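You operate a simulated robot arm through the tools that you are given. There is no shell and no other tool. Be economical: measure what you need, move in short steps, check, and stop when the job is done.

Carry out the task below with a simulated robot arm. There is one attempt and no reset: what you move stays moved.

JOB
Stack the yellow roll from the top of the sideboard on top of the green roll.

Only the result counts: the job must be done as asked and must still hold three seconds after the hand-in. Knocking over, shifting, dropping, spilling or breaking anything else fails it.

ROBOT AND FRAMES
A 7-joint arm with a two-finger parallel gripper, fixed in place. Base frame: the origin is at the foot of the arm, x ahead of it, y to its left, z up; the work surface is at about z = 850. Units: mm, rad, N and s.
With the tool pointing down near the work surface it reaches from about 240 to 680 mm from the base axis. Its first joint turns from -1.152 to 1.152 rad. Payload 2.4 kg.
The TCP is the grasp point between the finger pads, 30 mm short of the fingertips. In the tool frame z runs along the fingers and y along their closing line. Largest opening 94 mm; finger width 28, thickness 10; the body of the gripper, 50 by 96 mm, starts 55 mm behind the TCP.
Orientation is that of the tool frame in the base frame, as a unit quaternion [x, y, z, w]. With the fingers straight down and closing along the base's y, the tool's x points along the base's -x, its y along +y and its z along -z.

CONTROLS
- The arm moves only by the tool send_rows. Its argument "targets" is a list of rows, each a list of 4 numbers: the shift along the tool's x, y, z in mm, then the turn about the tool's z in rad. In form: [[dx, dy, dz, yaw], ...]. A call has 1 to 12 rows; each row shifts and turns the commanded pose from where the row before left it, along the tool's axes as they then stand. "hand" is the finger opening in mm, from 0 to 94, set as the call begins (left out, the last holds). Rows are played at 5 a second. More than 50 mm and 0.15 rad between two rows, or a gripper value outside its range, and nothing of the call is played. Where a pose cannot be reached the arm comes as near as it can. A force on the tool above 40 N (or 10 N above the force at the start of the call, whichever is more), or a blocked arm, ends the call early, and 0.2 s more pass. The fingers move at their own pace (about 153 mm/s each) and stop on an object; they squeeze with about 38 N. The grip force told is the motor's: it shows also when the fingers shut on nothing. Time passes only in rows, and 0.2 s behind the last, so rows that do not move let the fingers close. It gives the time, the measured TCP pose, the force on the tool (base axes), the opening and the grip force at its end, in the units of the frame above (readings bear some noise).
- Cameras (640 x 400 px; columns grow to the right, rows downward): "scene" is fixed at [50.5, 493.7, 1434]; the picture's right is [-0.56, -0.83, 0.00], its down [-0.55, 0.37, -0.75] and it looks along [0.62, -0.42, -0.67] (base axes); focal length 360 px, centre (320, 200). "wrist" rides on the gripper at [-37, 0, -58] in the tool frame; the picture's right is [0.00, -1.00, 0.00], its down [0.97, 0.00, -0.24] and it looks along [0.24, 0.00, 0.97] (tool axes); focal length 218 px, centre (320, 200).
- capture(camera): a new picture of that camera. The clock stands still meanwhile.
- probe_pixels(camera, pixels): for up to 12 pixels [column, row] of the newest picture of that camera ("zoom" is the newest enlarged one), the place [x, y, z] in the base frame of the surface seen there, good to about 2 mm. The clock stands still meanwhile.
- close_up(camera, box): a new picture of the part [left, top, right, bottom] of that camera's present view, enlarged. The clock stands still meanwhile.
- sign_off(): hands the job in; it is judged then, once.

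Work in short steps. Measure before you move; look again where a grasp or a placing could have gone wrong, and mend it. You have 60 turns and 20 pictures in all, those below and enlarged ones among them. Open the gripper and draw the arm clear of the work before you hand the job in, unless the task says otherwise; then end with one line.

The tools are called as name(argument=value, ...) on one line, values as JSON. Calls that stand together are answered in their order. send_rows: Moves the arm, as the interface text tells. Its arguments: {"type":"object","properties":{"targets":{"type":"array","items":{"type":"array","items":{"type":"number"}}},"hand":{"type":"number"}},"required":["targets"]} The other tools are called the same way: capture (camera) takes a picture; probe_pixels (camera, pixels) gives the place of the surface under pixels of a picture; close_up (camera, box) takes an enlarged picture of a part of a camera's view; sign_off () hands the job in.

At the start:

```text
time_s: 0.0
eef_pos: [379.5, 197.9, 1143.4]
tcp_rot: [0.0, 1.0, 0.0, 0.001]
ft_force: [-0.2, 0.6, 0.4]
gripper_width: 94.0
finger_force: 0.1
```

scene: 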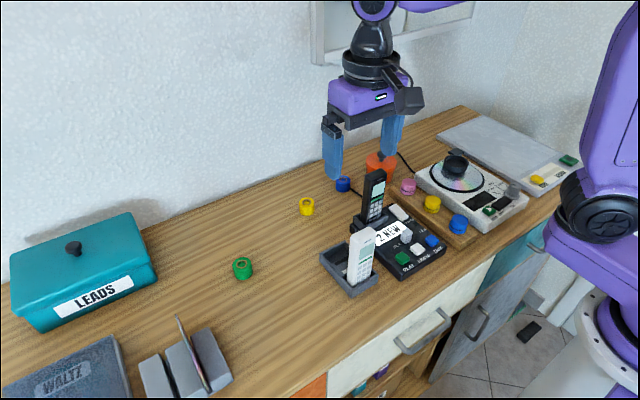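
wrist: 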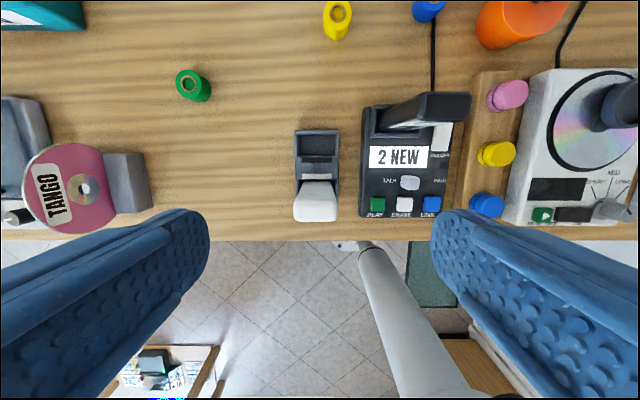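

The yellow roll lying on the sideboard top is at scene (307,206); another yellow one sits in a rack at (432,203). The green roll is at (242,268). I'll enlarge that area to measure.

close_up(camera="scene", box=[220, 180, 348, 290])

close_up(camera="wrist", box=[160, 0, 400, 150])

```text
3.64 times, centred on (284, 235) of scene
```

zoom: 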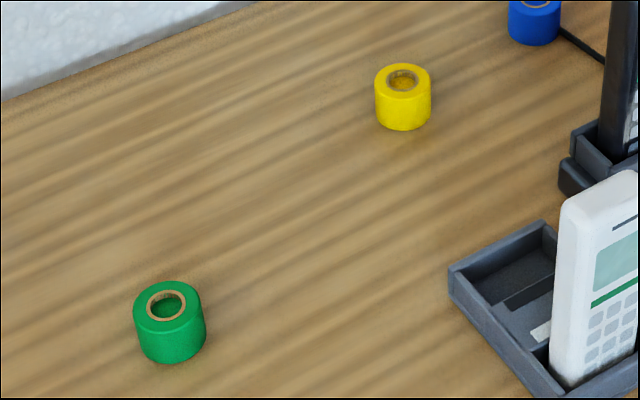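

```text
2.67 times, centred on (280, 75) of wrist
```

zoom: 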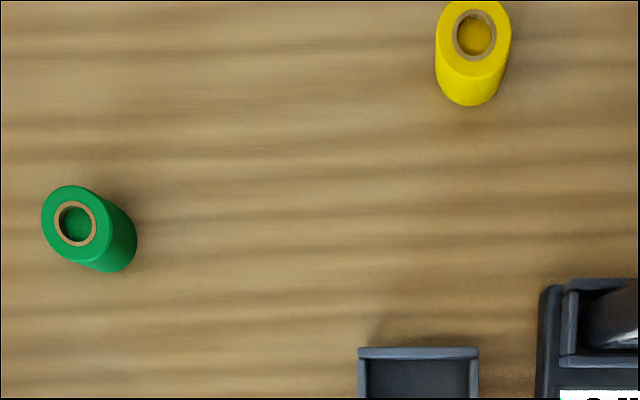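

The newest zoom (wrist) shows the yellow top ring around (474,35) and the green one around (76,223). I'll probe the rim points and the table beside them.

probe_pixels(camera="zoom", pixels=[[445, 35], [504, 35], [474, 66], [474, 6], [474, 35], [48, 225], [104, 223], [76, 193], [76, 252], [76, 223], [474, 150], [150, 300]])

probe_pixels(camera="scene", pixels=[[307, 198], [307, 207], [242, 262], [242, 275], [270, 230], [343, 183], [360, 180], [378, 158]])

```text
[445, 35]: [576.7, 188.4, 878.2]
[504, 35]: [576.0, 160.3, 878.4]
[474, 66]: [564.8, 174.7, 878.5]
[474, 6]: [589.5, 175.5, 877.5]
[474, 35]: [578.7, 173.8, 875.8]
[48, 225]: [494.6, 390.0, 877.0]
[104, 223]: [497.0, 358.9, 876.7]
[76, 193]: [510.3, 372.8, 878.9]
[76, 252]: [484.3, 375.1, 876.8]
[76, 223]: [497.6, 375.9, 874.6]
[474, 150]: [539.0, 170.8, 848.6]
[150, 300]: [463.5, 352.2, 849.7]
```

```text
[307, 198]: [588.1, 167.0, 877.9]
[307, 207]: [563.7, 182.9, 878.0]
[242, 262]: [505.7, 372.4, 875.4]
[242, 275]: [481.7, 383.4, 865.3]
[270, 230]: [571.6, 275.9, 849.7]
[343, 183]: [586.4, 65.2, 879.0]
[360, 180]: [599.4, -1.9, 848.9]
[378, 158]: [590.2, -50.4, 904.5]
```

Both rolls stand upright and are about 28 mm tall and 36 mm wide. The yellow centre is near (577,174.5), the green near (497,374.5), and both tops are at z≈878. I'll move above the yellow roll with the hand open.

send_rows(targets=[[-33, -4, 20, 0], [-33, -4, 30, 0], [-33, -4, 30, 0], [-33, -4, 30, 0], [-33, -4, 30, 0], [-32.5, -3.4, 30, 0], [0, 0, 20, 0], [0, 0, 0, 0]], hand=94)

```text
time_s: 1.8
eef_pos: [575.2, 174.2, 952.4]
tcp_rot: [0.0, 1.0, 0.0, 0.0]
ft_force: [-0.4, 0.0, -0.2]
gripper_width: 93.7
finger_force: 0.1
```

The tool is now over the yellow roll at (575.2,174.2,952.4). I'll check from the wrist before going down.

capture(camera="wrist")

```text
15 pictures are left
```

wrist: 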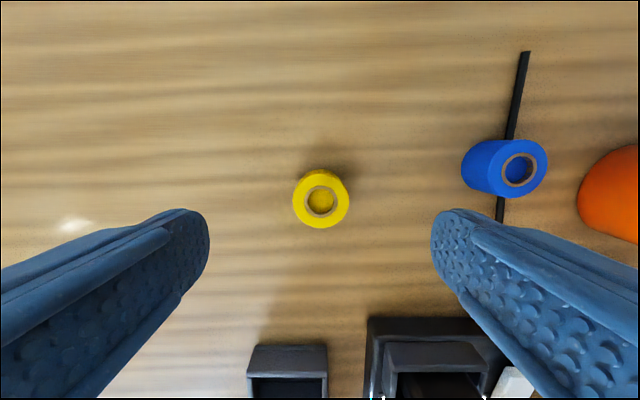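

The yellow top ring is centred near (321,201), between the fingers. I'll probe its edges for an exact centre, and the near black objects for clearance.

probe_pixels(camera="wrist", pixels=[[296, 201], [346, 201], [321, 176], [321, 225], [435, 322], [435, 350], [290, 350], [465, 165], [590, 200]])

probe_pixels(camera="scene", pixels=[[374, 173], [383, 178], [366, 215]])

```text
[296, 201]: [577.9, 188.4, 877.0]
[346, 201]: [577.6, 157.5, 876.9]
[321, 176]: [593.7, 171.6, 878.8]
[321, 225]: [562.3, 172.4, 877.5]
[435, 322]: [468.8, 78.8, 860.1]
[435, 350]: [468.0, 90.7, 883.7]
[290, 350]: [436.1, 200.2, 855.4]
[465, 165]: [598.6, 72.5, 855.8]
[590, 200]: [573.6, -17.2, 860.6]
```

```text
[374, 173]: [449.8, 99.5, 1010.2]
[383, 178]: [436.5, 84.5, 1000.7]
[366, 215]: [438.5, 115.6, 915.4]
```

The ring's centre is about (577.8,173), and nothing is close enough to obstruct. I'll correct and go down to TCP z≈884, with the tips about 4 mm above the surface.

send_rows(targets=[[-2.5, -1, 0, 0], [0, 0, 23, 0], [0, 0, 23, 0], [0, 0, 14, 0], [0, 0, 8, 0], [0, 0, 0, 0]])

```text
time_s: 3.2
eef_pos: [578.4, 173.9, 884.0]
tcp_rot: [0.0, 1.0, 0.0, 0.0]
ft_force: [-0.5, -0.5, -0.5]
gripper_width: 94.0
finger_force: 0.0
```

At z=884.0 there is no contact, so I'll close the fingers on the roll.

send_rows(targets=[[0, 0, 0, 0], [0, 0, 0, 0], [0, 0, 0, 0], [0, 0, 0, 0]], hand=20)

```text
time_s: 4.2
eef_pos: [579.7, 173.5, 884.5]
tcp_rot: [0.0, 1.0, -0.001, -0.001]
ft_force: [0.0, 0.0, -0.4]
gripper_width: 34.1
finger_force: 37.8
```

The fingers stopped at 34.1 mm with 38 N, so the roll is held. I'll lift it straight up about 70 mm.

send_rows(targets=[[0, 0, -10, 0], [0, 0, -20, 0], [0, 0, -25, 0], [0, 0, -15, 0], [0, 0, 0, 0]])

capture(camera="wrist")

close_up(camera="scene", box=[220, 130, 380, 230])

```text
time_s: 5.4
eef_pos: [580.2, 174.1, 956.5]
tcp_rot: [0.0, 1.0, 0.0, 0.0]
ft_force: [0.1, 0.1, 0.4]
gripper_width: 20.2
finger_force: 0.1
```

```text
14 pictures are left
```

wrist: 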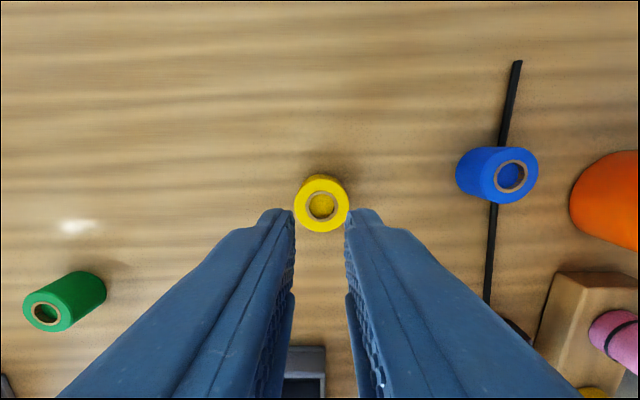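

```text
4.00 times, centred on (300, 180) of scene
```

zoom: 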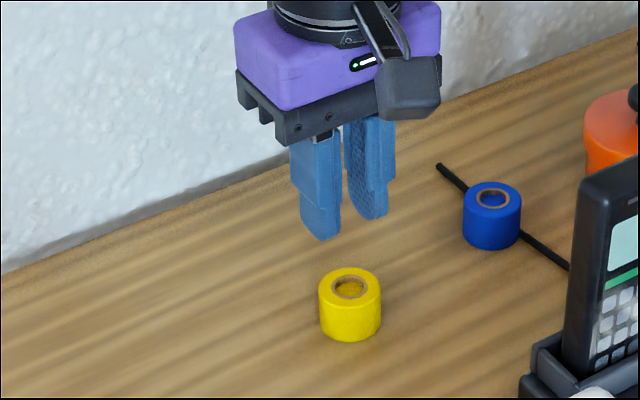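

The opening went to 20.2 mm and the wrist picture shows the yellow roll at (321,203) still standing on the sideboard, so it slipped out of the fingers. I'll remeasure it and the fingertips.

probe_pixels(camera="wrist", pixels=[[298, 204], [346, 204], [321, 180], [321, 228], [321, 205], [283, 212], [362, 212]])

probe_pixels(camera="zoom", pixels=[[350, 272], [350, 305], [323, 288], [377, 288], [350, 336], [318, 232], [337, 232], [360, 205], [378, 214], [318, 200]])

close_up(camera="scene", box=[284, 155, 332, 185])

```text
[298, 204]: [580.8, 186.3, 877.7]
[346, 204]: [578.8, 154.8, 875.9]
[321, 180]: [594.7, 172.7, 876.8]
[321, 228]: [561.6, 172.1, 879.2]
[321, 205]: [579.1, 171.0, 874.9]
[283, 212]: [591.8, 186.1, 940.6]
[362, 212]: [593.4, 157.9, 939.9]
```

```text
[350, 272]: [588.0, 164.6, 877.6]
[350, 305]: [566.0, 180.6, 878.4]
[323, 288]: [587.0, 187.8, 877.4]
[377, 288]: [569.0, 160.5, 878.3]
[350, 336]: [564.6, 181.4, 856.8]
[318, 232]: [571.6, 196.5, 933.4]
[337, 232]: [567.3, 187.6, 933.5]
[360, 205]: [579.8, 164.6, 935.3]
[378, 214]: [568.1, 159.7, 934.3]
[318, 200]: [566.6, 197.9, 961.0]
```

```text
13.33 times, centred on (308, 170) of scene
```

zoom: 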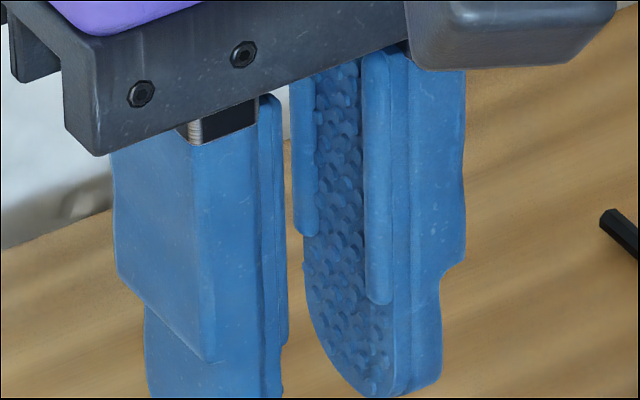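

The roll is undisturbed, centred at about (578.5,172.5), and the first grip was near the rounded tips. I'll reopen, go about 3 mm lower and grip with the command at 0, then lift in small steps.

send_rows(targets=[[1.5, -1.2, 0, 0], [0, 0, 0, 0], [0, 0, 25, 0], [0, 0, 25, 0], [0, 0, 16, 0], [0, 0, 6, 0], [0, 0, 2.5, 0], [0, 0, 0, 0]], hand=94)

```text
time_s: 7.2
eef_pos: [579.3, 171.6, 880.9]
tcp_rot: [0.0, 1.0, 0.0, 0.0]
ft_force: [-1.6, -0.2, 1.6]
gripper_width: 93.9
finger_force: 0.0
```

At z=880.9 the force stays low. I'll close fully and let the grip settle.

send_rows(targets=[[0, 0, 0, 0], [0, 0, 0, 0], [0, 0, 0, 0], [0, 0, 0, 0], [0, 0, 0, 0]], hand=0)

send_rows(targets=[[0, 0, -2, 0], [0, 0, -3, 0], [0, 0, -3, 0], [0, 0, 0, 0]])

```text
time_s: 8.4
eef_pos: [578.3, 172.4, 880.4]
tcp_rot: [0.001, 1.0, 0.0, 0.0]
ft_force: [1.1, -1.9, 4.5]
gripper_width: 34.5
finger_force: 37.8
```

```text
time_s: 9.4
eef_pos: [577.4, 171.4, 889.4]
tcp_rot: [0.0, 1.0, 0.0, 0.0]
ft_force: [0.3, -0.4, -0.1]
gripper_width: 34.4
finger_force: 39.0
```

The opening holds at 34.4 mm after an 8 mm lift. I'll look to see whether the roll came up with it.

close_up(camera="scene", box=[268, 160, 348, 220])

```text
6.67 times, centred on (308, 190) of scene
```

zoom: 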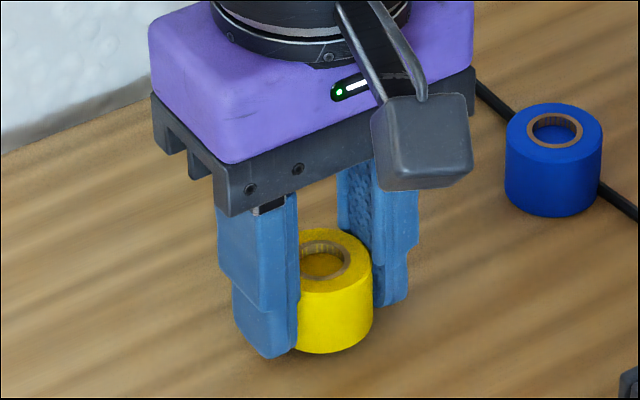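

probe_pixels(camera="zoom", pixels=[[325, 236], [325, 288], [335, 345], [360, 265], [310, 292], [270, 352]])

```text
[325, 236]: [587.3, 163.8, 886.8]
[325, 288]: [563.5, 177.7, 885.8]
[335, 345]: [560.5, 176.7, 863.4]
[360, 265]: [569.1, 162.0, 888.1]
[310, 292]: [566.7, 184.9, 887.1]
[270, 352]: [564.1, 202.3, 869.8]
```

The roll's top is now at about 887, so it is lifted. I'll keep going gently up to about z 935.

send_rows(targets=[[0, 0, -5, 0], [0, 0, -8, 0], [0, 0, -8, 0], [0, 0, -8, 0], [0, 0, -8, 0], [0, 0, -8, 0], [0, 0, -4, 0], [0, 0, 0, 0]])

```text
time_s: 11.2
eef_pos: [577.7, 171.7, 936.8]
tcp_rot: [0.0, 1.0, 0.001, 0.001]
ft_force: [0.4, 0.6, -0.3]
gripper_width: 34.4
finger_force: 37.9
```

It is still held at 34.4 mm. I'll carry it slowly across to above the green roll.

send_rows(targets=[[4, 10, 0, 0], [7, 18, 0, 0], [8, 20, 0, 0], [8, 20, 0, 0], [8, 20, 0, 0], [8, 20, 0, 0], [8, 20, 0, 0], [8, 20, 0, 0], [8, 20, 0, 0], [7.5, 19, 0, 0], [6.2, 15.8, 0, 0], [0, 0, 0, 0]])

close_up(camera="scene", box=[192, 200, 288, 290])

capture(camera="wrist")

```text
time_s: 13.8
eef_pos: [496.1, 373.8, 937.5]
tcp_rot: [0.0, 1.0, 0.0, 0.0]
ft_force: [0.5, 0.3, -0.1]
gripper_width: 34.3
finger_force: 38.2
```

```text
4.44 times, centred on (240, 245) of scene
```

zoom: 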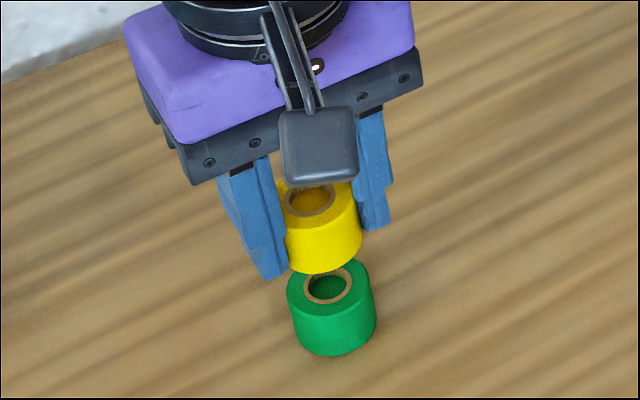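

```text
9 pictures are left
```

wrist: 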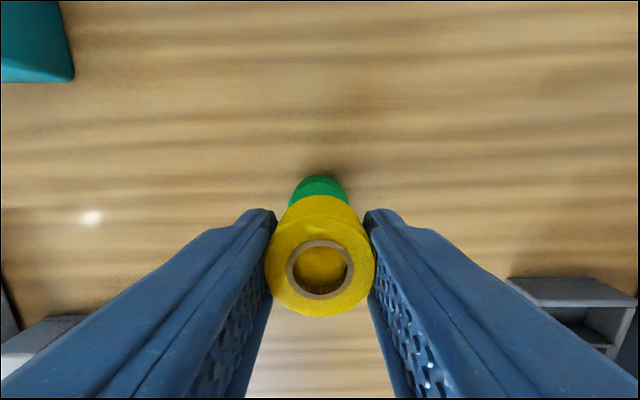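

The yellow roll hangs over the green one. I'll probe the yellow top's rim and the green roll's edges to check tilt and alignment.

probe_pixels(camera="wrist", pixels=[[278, 270], [362, 270], [320, 233], [320, 308], [320, 178], [320, 186], [296, 192], [344, 192]])

probe_pixels(camera="zoom", pixels=[[297, 290], [363, 272], [328, 306], [355, 290], [310, 216], [345, 190], [350, 205], [285, 190], [295, 345], [330, 350]])

```text
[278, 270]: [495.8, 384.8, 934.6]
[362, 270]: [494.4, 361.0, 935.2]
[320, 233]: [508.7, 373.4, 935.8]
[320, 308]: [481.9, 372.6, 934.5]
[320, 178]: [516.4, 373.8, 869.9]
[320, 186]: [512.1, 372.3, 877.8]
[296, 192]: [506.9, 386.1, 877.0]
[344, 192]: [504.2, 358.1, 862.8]
```

```text
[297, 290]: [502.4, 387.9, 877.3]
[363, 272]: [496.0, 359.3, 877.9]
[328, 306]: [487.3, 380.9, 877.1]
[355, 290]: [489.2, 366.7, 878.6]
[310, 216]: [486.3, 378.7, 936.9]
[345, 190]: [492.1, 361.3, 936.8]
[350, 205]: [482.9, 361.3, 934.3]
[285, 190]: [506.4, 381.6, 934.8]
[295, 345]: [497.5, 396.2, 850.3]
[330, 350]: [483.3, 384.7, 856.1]
```

The yellow roll is level, centred at about (495.3,373.1), with its bottom near 907. The green centre is about (497,373.8) with its top at 878, so I'll correct the offset and lower 26 mm.

send_rows(targets=[[-1.6, 0.6, 0, 0], [0, 0, 5, 0], [0, 0, 7, 0], [0, 0, 7, 0], [0, 0, 5, 0], [0, 0, 2, 0], [0, 0, 0, 0], [0, 0, 0, 0]])

close_up(camera="scene", box=[208, 220, 272, 290])

```text
time_s: 15.6
eef_pos: [497.8, 376.4, 912.1]
tcp_rot: [0.001, 1.0, 0.0, 0.0]
ft_force: [-0.7, -0.5, 0.2]
gripper_width: 34.4
finger_force: 37.7
```

```text
5.71 times, centred on (240, 255) of scene
```

zoom: 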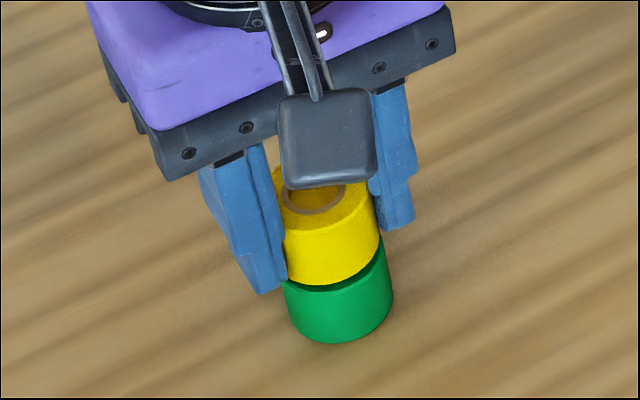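

There is no contact yet and the gap is small. I'll check lateral alignment with probes on both sides of each roll.

capture(camera="wrist")

probe_pixels(camera="zoom", pixels=[[374, 190], [370, 210], [377, 250], [388, 290], [291, 260], [292, 310], [330, 230], [335, 260], [340, 310], [350, 330], [332, 275], [336, 300]])

```text
7 pictures are left
```

wrist: 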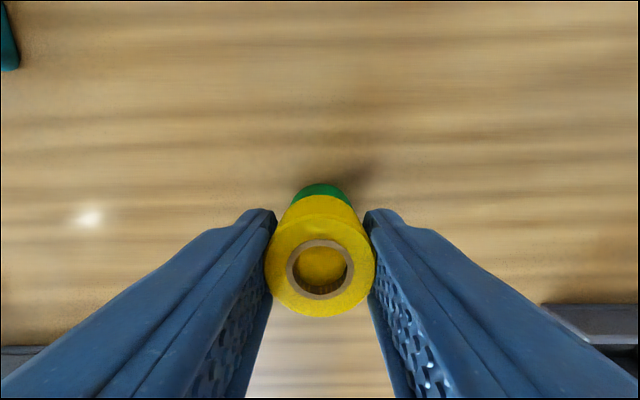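

```text
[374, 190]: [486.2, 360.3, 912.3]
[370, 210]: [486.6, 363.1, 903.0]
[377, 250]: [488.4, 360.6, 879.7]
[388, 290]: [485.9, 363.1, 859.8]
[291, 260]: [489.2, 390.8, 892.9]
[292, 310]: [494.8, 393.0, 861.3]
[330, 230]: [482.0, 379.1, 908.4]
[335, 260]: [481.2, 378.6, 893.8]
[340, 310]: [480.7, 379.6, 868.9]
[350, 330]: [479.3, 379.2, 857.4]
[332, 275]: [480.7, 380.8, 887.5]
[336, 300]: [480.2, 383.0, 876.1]
```

Front faces agree within about 1 mm, and in the wrist view the green (≈322) is a hair right of the yellow (320). I'll nudge y by -0.8 and lower 2.5 mm in 0.5–1 mm rows.

send_rows(targets=[[0.3, -0.8, 0, 0], [0, 0, 1, 0], [0, 0, 1, 0], [0, 0, 0.5, 0], [0, 0, 0, 0]])

```text
time_s: 16.8
eef_pos: [498.2, 375.3, 909.2]
tcp_rot: [-0.001, 1.0, 0.0, 0.0]
ft_force: [-0.4, -0.5, -0.1]
gripper_width: 34.5
finger_force: 38.1
```

No contact is felt yet, so I'll lower another 1 mm in half-millimetre rows.

send_rows(targets=[[0, 0, 0.5, 0], [0, 0, 0.5, 0], [0, 0, 0, 0]])

```text
time_s: 17.6
eef_pos: [498.8, 375.0, 908.6]
tcp_rot: [0.0, 1.0, 0.0, 0.0]
ft_force: [-0.7, 0.8, -0.1]
gripper_width: 34.6
finger_force: 37.9
```

Still no contact force; one more small lowering.

send_rows(targets=[[0, 0, 0.5, 0], [0, 0, 0.3, 0], [0, 0, 0, 0]])

close_up(camera="scene", box=[224, 245, 264, 285])

```text
time_s: 18.4
eef_pos: [498.2, 375.1, 907.7]
tcp_rot: [-0.001, 1.0, 0.0, 0.001]
ft_force: [-0.6, 0.2, 9.7]
gripper_width: 34.4
finger_force: 37.6
```

```text
10.00 times, centred on (244, 265) of scene
```

zoom: 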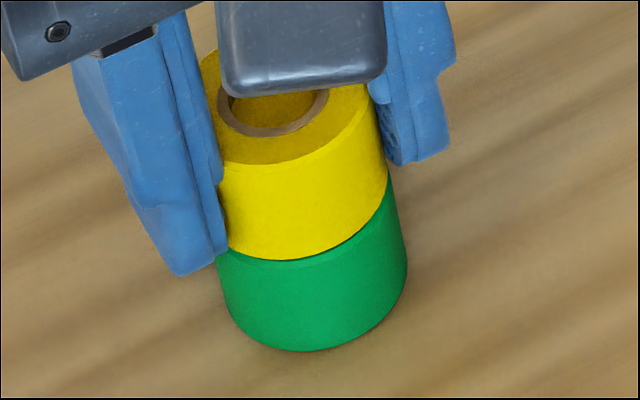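

Contact is felt at 9.7 N and the yellow roll sits squarely on the green. I'll ease off a touch and then open, holding position.

send_rows(targets=[[0, 0, -0.3, 0], [0, 0, 0, 0]])

send_rows(targets=[[0, 0, 0, 0], [0, 0, 0, 0], [0, 0, 0, 0], [0, 0, 0, 0]], hand=80)

send_rows(targets=[[0, 0, -8, 0], [0, 0, -20, 0], [0, 0, -35, 0], [0, 0, -40, 0], [0, 0, -40, 0], [0, 0, -40, 0], [0, 0, 0, 0]])

capture(camera="scene")

close_up(camera="scene", box=[208, 230, 272, 290])

```text
time_s: 19.0
eef_pos: [498.4, 375.3, 907.6]
tcp_rot: [0.0, 1.0, 0.001, 0.001]
ft_force: [0.6, 1.3, 10.0]
gripper_width: 34.4
finger_force: 37.8
```

```text
time_s: 20.0
eef_pos: [497.7, 372.9, 907.8]
tcp_rot: [-0.001, 1.0, -0.001, 0.001]
ft_force: [0.5, 0.6, 0.0]
gripper_width: 80.1
finger_force: 0.1
```

```text
time_s: 21.6
eef_pos: [497.1, 376.9, 1090.7]
tcp_rot: [0.0, 1.0, 0.001, -0.001]
ft_force: [-0.2, -0.3, 0.1]
gripper_width: 80.0
finger_force: 0.0
```

```text
5 pictures are left
```

scene: 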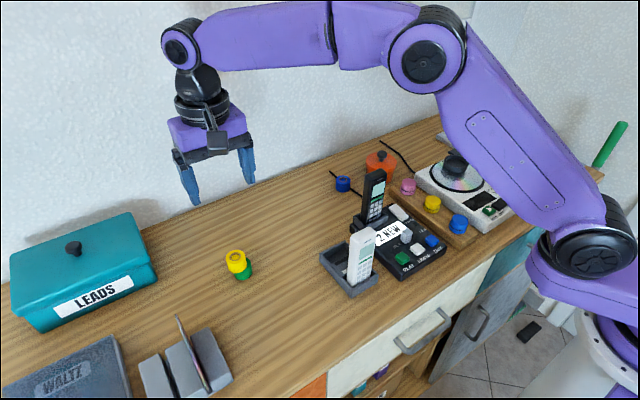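

```text
6.67 times, centred on (240, 260) of scene
```

zoom: 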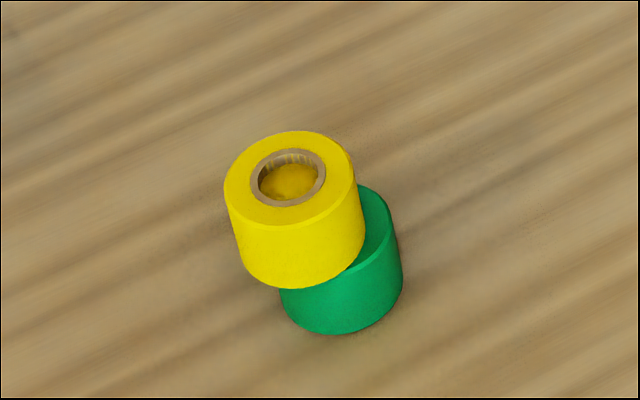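

The stack stands, but the yellow roll now overhangs to the left of the green. I'll measure by how much.

probe_pixels(camera="zoom", pixels=[[228, 185], [350, 170], [290, 135], [290, 222], [288, 200], [300, 270], [375, 195], [385, 225], [340, 320], [395, 280], [290, 300], [372, 245]])

capture(camera="wrist")

```text
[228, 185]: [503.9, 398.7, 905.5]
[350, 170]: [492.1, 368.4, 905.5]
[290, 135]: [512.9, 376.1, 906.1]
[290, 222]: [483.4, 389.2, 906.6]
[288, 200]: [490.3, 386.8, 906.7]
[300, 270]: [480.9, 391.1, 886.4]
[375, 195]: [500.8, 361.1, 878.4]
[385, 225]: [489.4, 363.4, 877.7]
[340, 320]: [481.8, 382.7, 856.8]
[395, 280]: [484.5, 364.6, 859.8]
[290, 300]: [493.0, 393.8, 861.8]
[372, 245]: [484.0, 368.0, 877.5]
```

```text
3 pictures are left
```

wrist: 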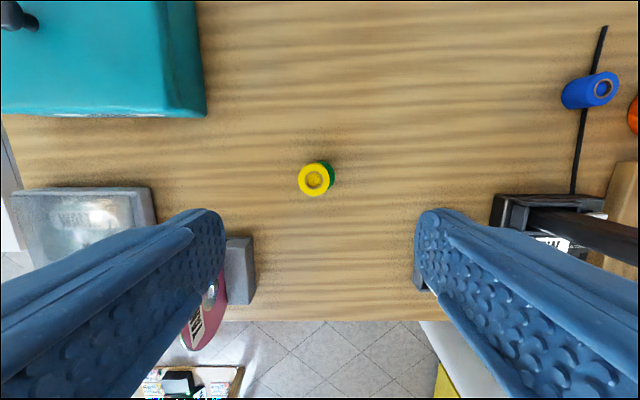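

The yellow roll is about 7–8 mm off in +y, probably from unequal finger release. I'll take one enlarged wrist view to get the exact relative offset before nudging it back.

close_up(camera="wrist", box=[288, 155, 352, 205])

```text
8.00 times, centred on (320, 180) of wrist
```

zoom: 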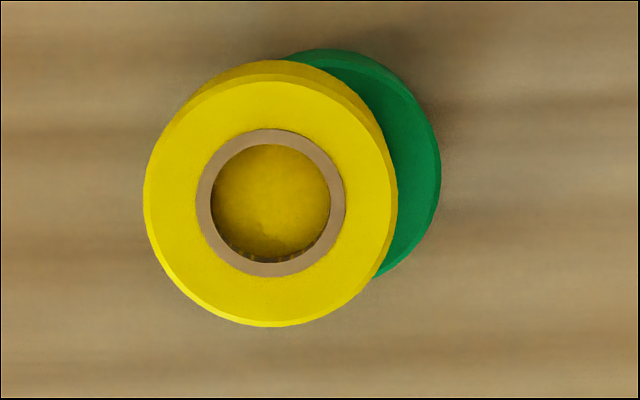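

In this view the yellow centre is about 7.0 mm on the +y side of the TCP line, and the green about 1.3 mm on the other side, so the offset is about 8.3 mm. I'll set the opening to 60, centre on the yellow roll and go down so the tips stop just above the green top. Then one finger can push it gently.

send_rows(targets=[[0, 7, 0, 0], [0, 0, 40, 0], [0, 0, 40, 0], [0, 0, 40, 0], [0, 0, 25, 0], [0, 0, 20, 0], [0, 0, 10, 0], [0, 0, 4, 0], [0, 0, 0, 0], [0, 0, 0, 0]], hand=60)

```text
time_s: 23.8
eef_pos: [497.1, 382.0, 912.0]
tcp_rot: [0.0, 1.0, -0.001, 0.001]
ft_force: [0.3, 0.2, -0.7]
gripper_width: 60.0
finger_force: 0.1
```

The fingers straddle the yellow roll at z=912 without contact. I'll approach by 11 mm toward -y, then push in 1 mm rows.

send_rows(targets=[[0, -4, 0, 0], [0, -4, 0, 0], [0, -3, 0, 0], [0, -1, 0, 0], [0, -1, 0, 0], [0, -1, 0, 0], [0, -1, 0, 0], [0, -1, 0, 0], [0, 0, 0, 0]])

send_rows(targets=[[0, -1, 0, 0], [0, -1, 0, 0], [0, -1, 0, 0], [0, -1, 0, 0], [0, -0.8, 0, 0], [0, 0, 0, 0]])

```text
time_s: 25.8
eef_pos: [498.4, 364.9, 912.4]
tcp_rot: [0.0, 1.0, 0.0, 0.0]
ft_force: [0.2, 0.5, -0.7]
gripper_width: 60.0
finger_force: 0.2
```

```text
time_s: 27.2
eef_pos: [498.1, 361.5, 911.1]
tcp_rot: [0.0, 1.0, 0.0, 0.001]
ft_force: [0.7, -0.4, -0.2]
gripper_width: 60.2
finger_force: 0.1
```

The pushing rows are done with negligible force. I'll look with an enlarged scene view.

close_up(camera="scene", box=[208, 230, 272, 290])

```text
6.67 times, centred on (240, 260) of scene
```

zoom: 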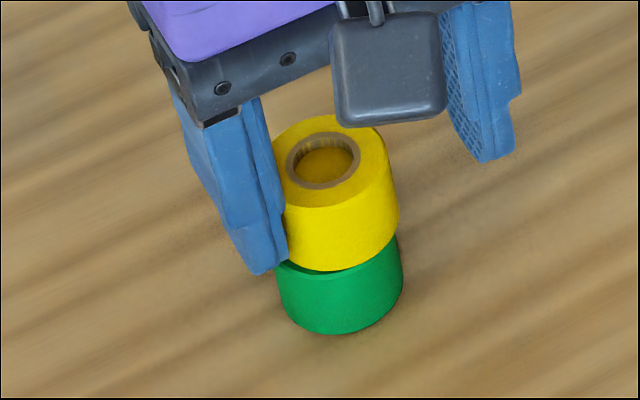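

The green hasn't moved (right edge still at 403). I'll probe both rolls to see the remaining offset.

probe_pixels(camera="zoom", pixels=[[387, 150], [393, 200], [398, 250], [398, 275], [310, 205], [340, 235], [340, 300], [323, 160], [290, 165], [357, 155], [323, 186], [323, 133]])

```text
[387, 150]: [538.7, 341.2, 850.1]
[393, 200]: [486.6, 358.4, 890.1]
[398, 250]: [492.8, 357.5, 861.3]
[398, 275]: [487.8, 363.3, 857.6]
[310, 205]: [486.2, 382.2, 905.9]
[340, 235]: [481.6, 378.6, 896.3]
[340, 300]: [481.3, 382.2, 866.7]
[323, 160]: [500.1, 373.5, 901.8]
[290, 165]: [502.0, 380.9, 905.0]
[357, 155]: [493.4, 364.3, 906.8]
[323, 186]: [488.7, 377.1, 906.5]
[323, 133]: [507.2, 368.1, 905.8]
```

The yellow ring centre is now about (498,372.6), within about 2 mm of the green centre, which is good. I'll back the finger off 10 mm in +y, well short of the other finger touching, and raise clear.

send_rows(targets=[[0, 4, 0, 0], [0, 6, 0, 0], [0, 2, 0, 0], [0, 0, -10, 0], [0, 0, -20, 0], [0, 0, -35, 0], [0, 0, -40, 0], [0, 0, -40, 0], [0, 0, -30, 0], [0, 0, 0, 0]])

capture(camera="scene")

probe_pixels(camera="scene", pixels=[[240, 254], [243, 262], [243, 275], [236, 275]])

```text
time_s: 29.4
eef_pos: [495.2, 374.2, 1086.8]
tcp_rot: [0.0, 1.0, 0.0, 0.0]
ft_force: [0.9, 0.5, 0.3]
gripper_width: 60.0
finger_force: 0.0
```

```text
0 pictures are left
```

scene: 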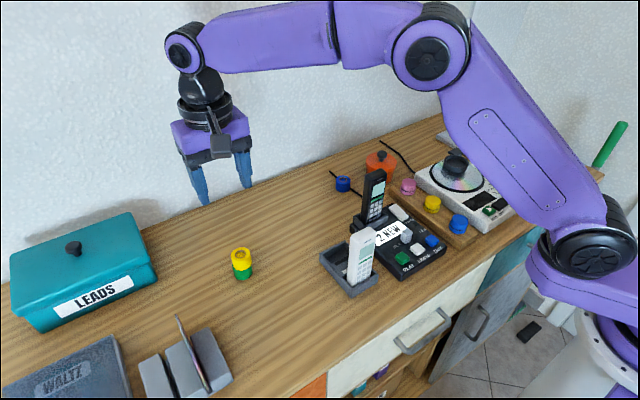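

```text
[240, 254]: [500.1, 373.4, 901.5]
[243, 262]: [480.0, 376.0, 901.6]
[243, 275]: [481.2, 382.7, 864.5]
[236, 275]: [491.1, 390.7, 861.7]
```

The yellow roll stands centred on the green at (241,263), the arm is clear and nothing else has moved. I'll hand the job in.

sign_off()

```text
The job is handed in.
```

The yellow roll from the sideboard top is stacked on the green roll, centred to within about 2 mm. The gripper is open and clear, and nothing else looked moved in the last picture.
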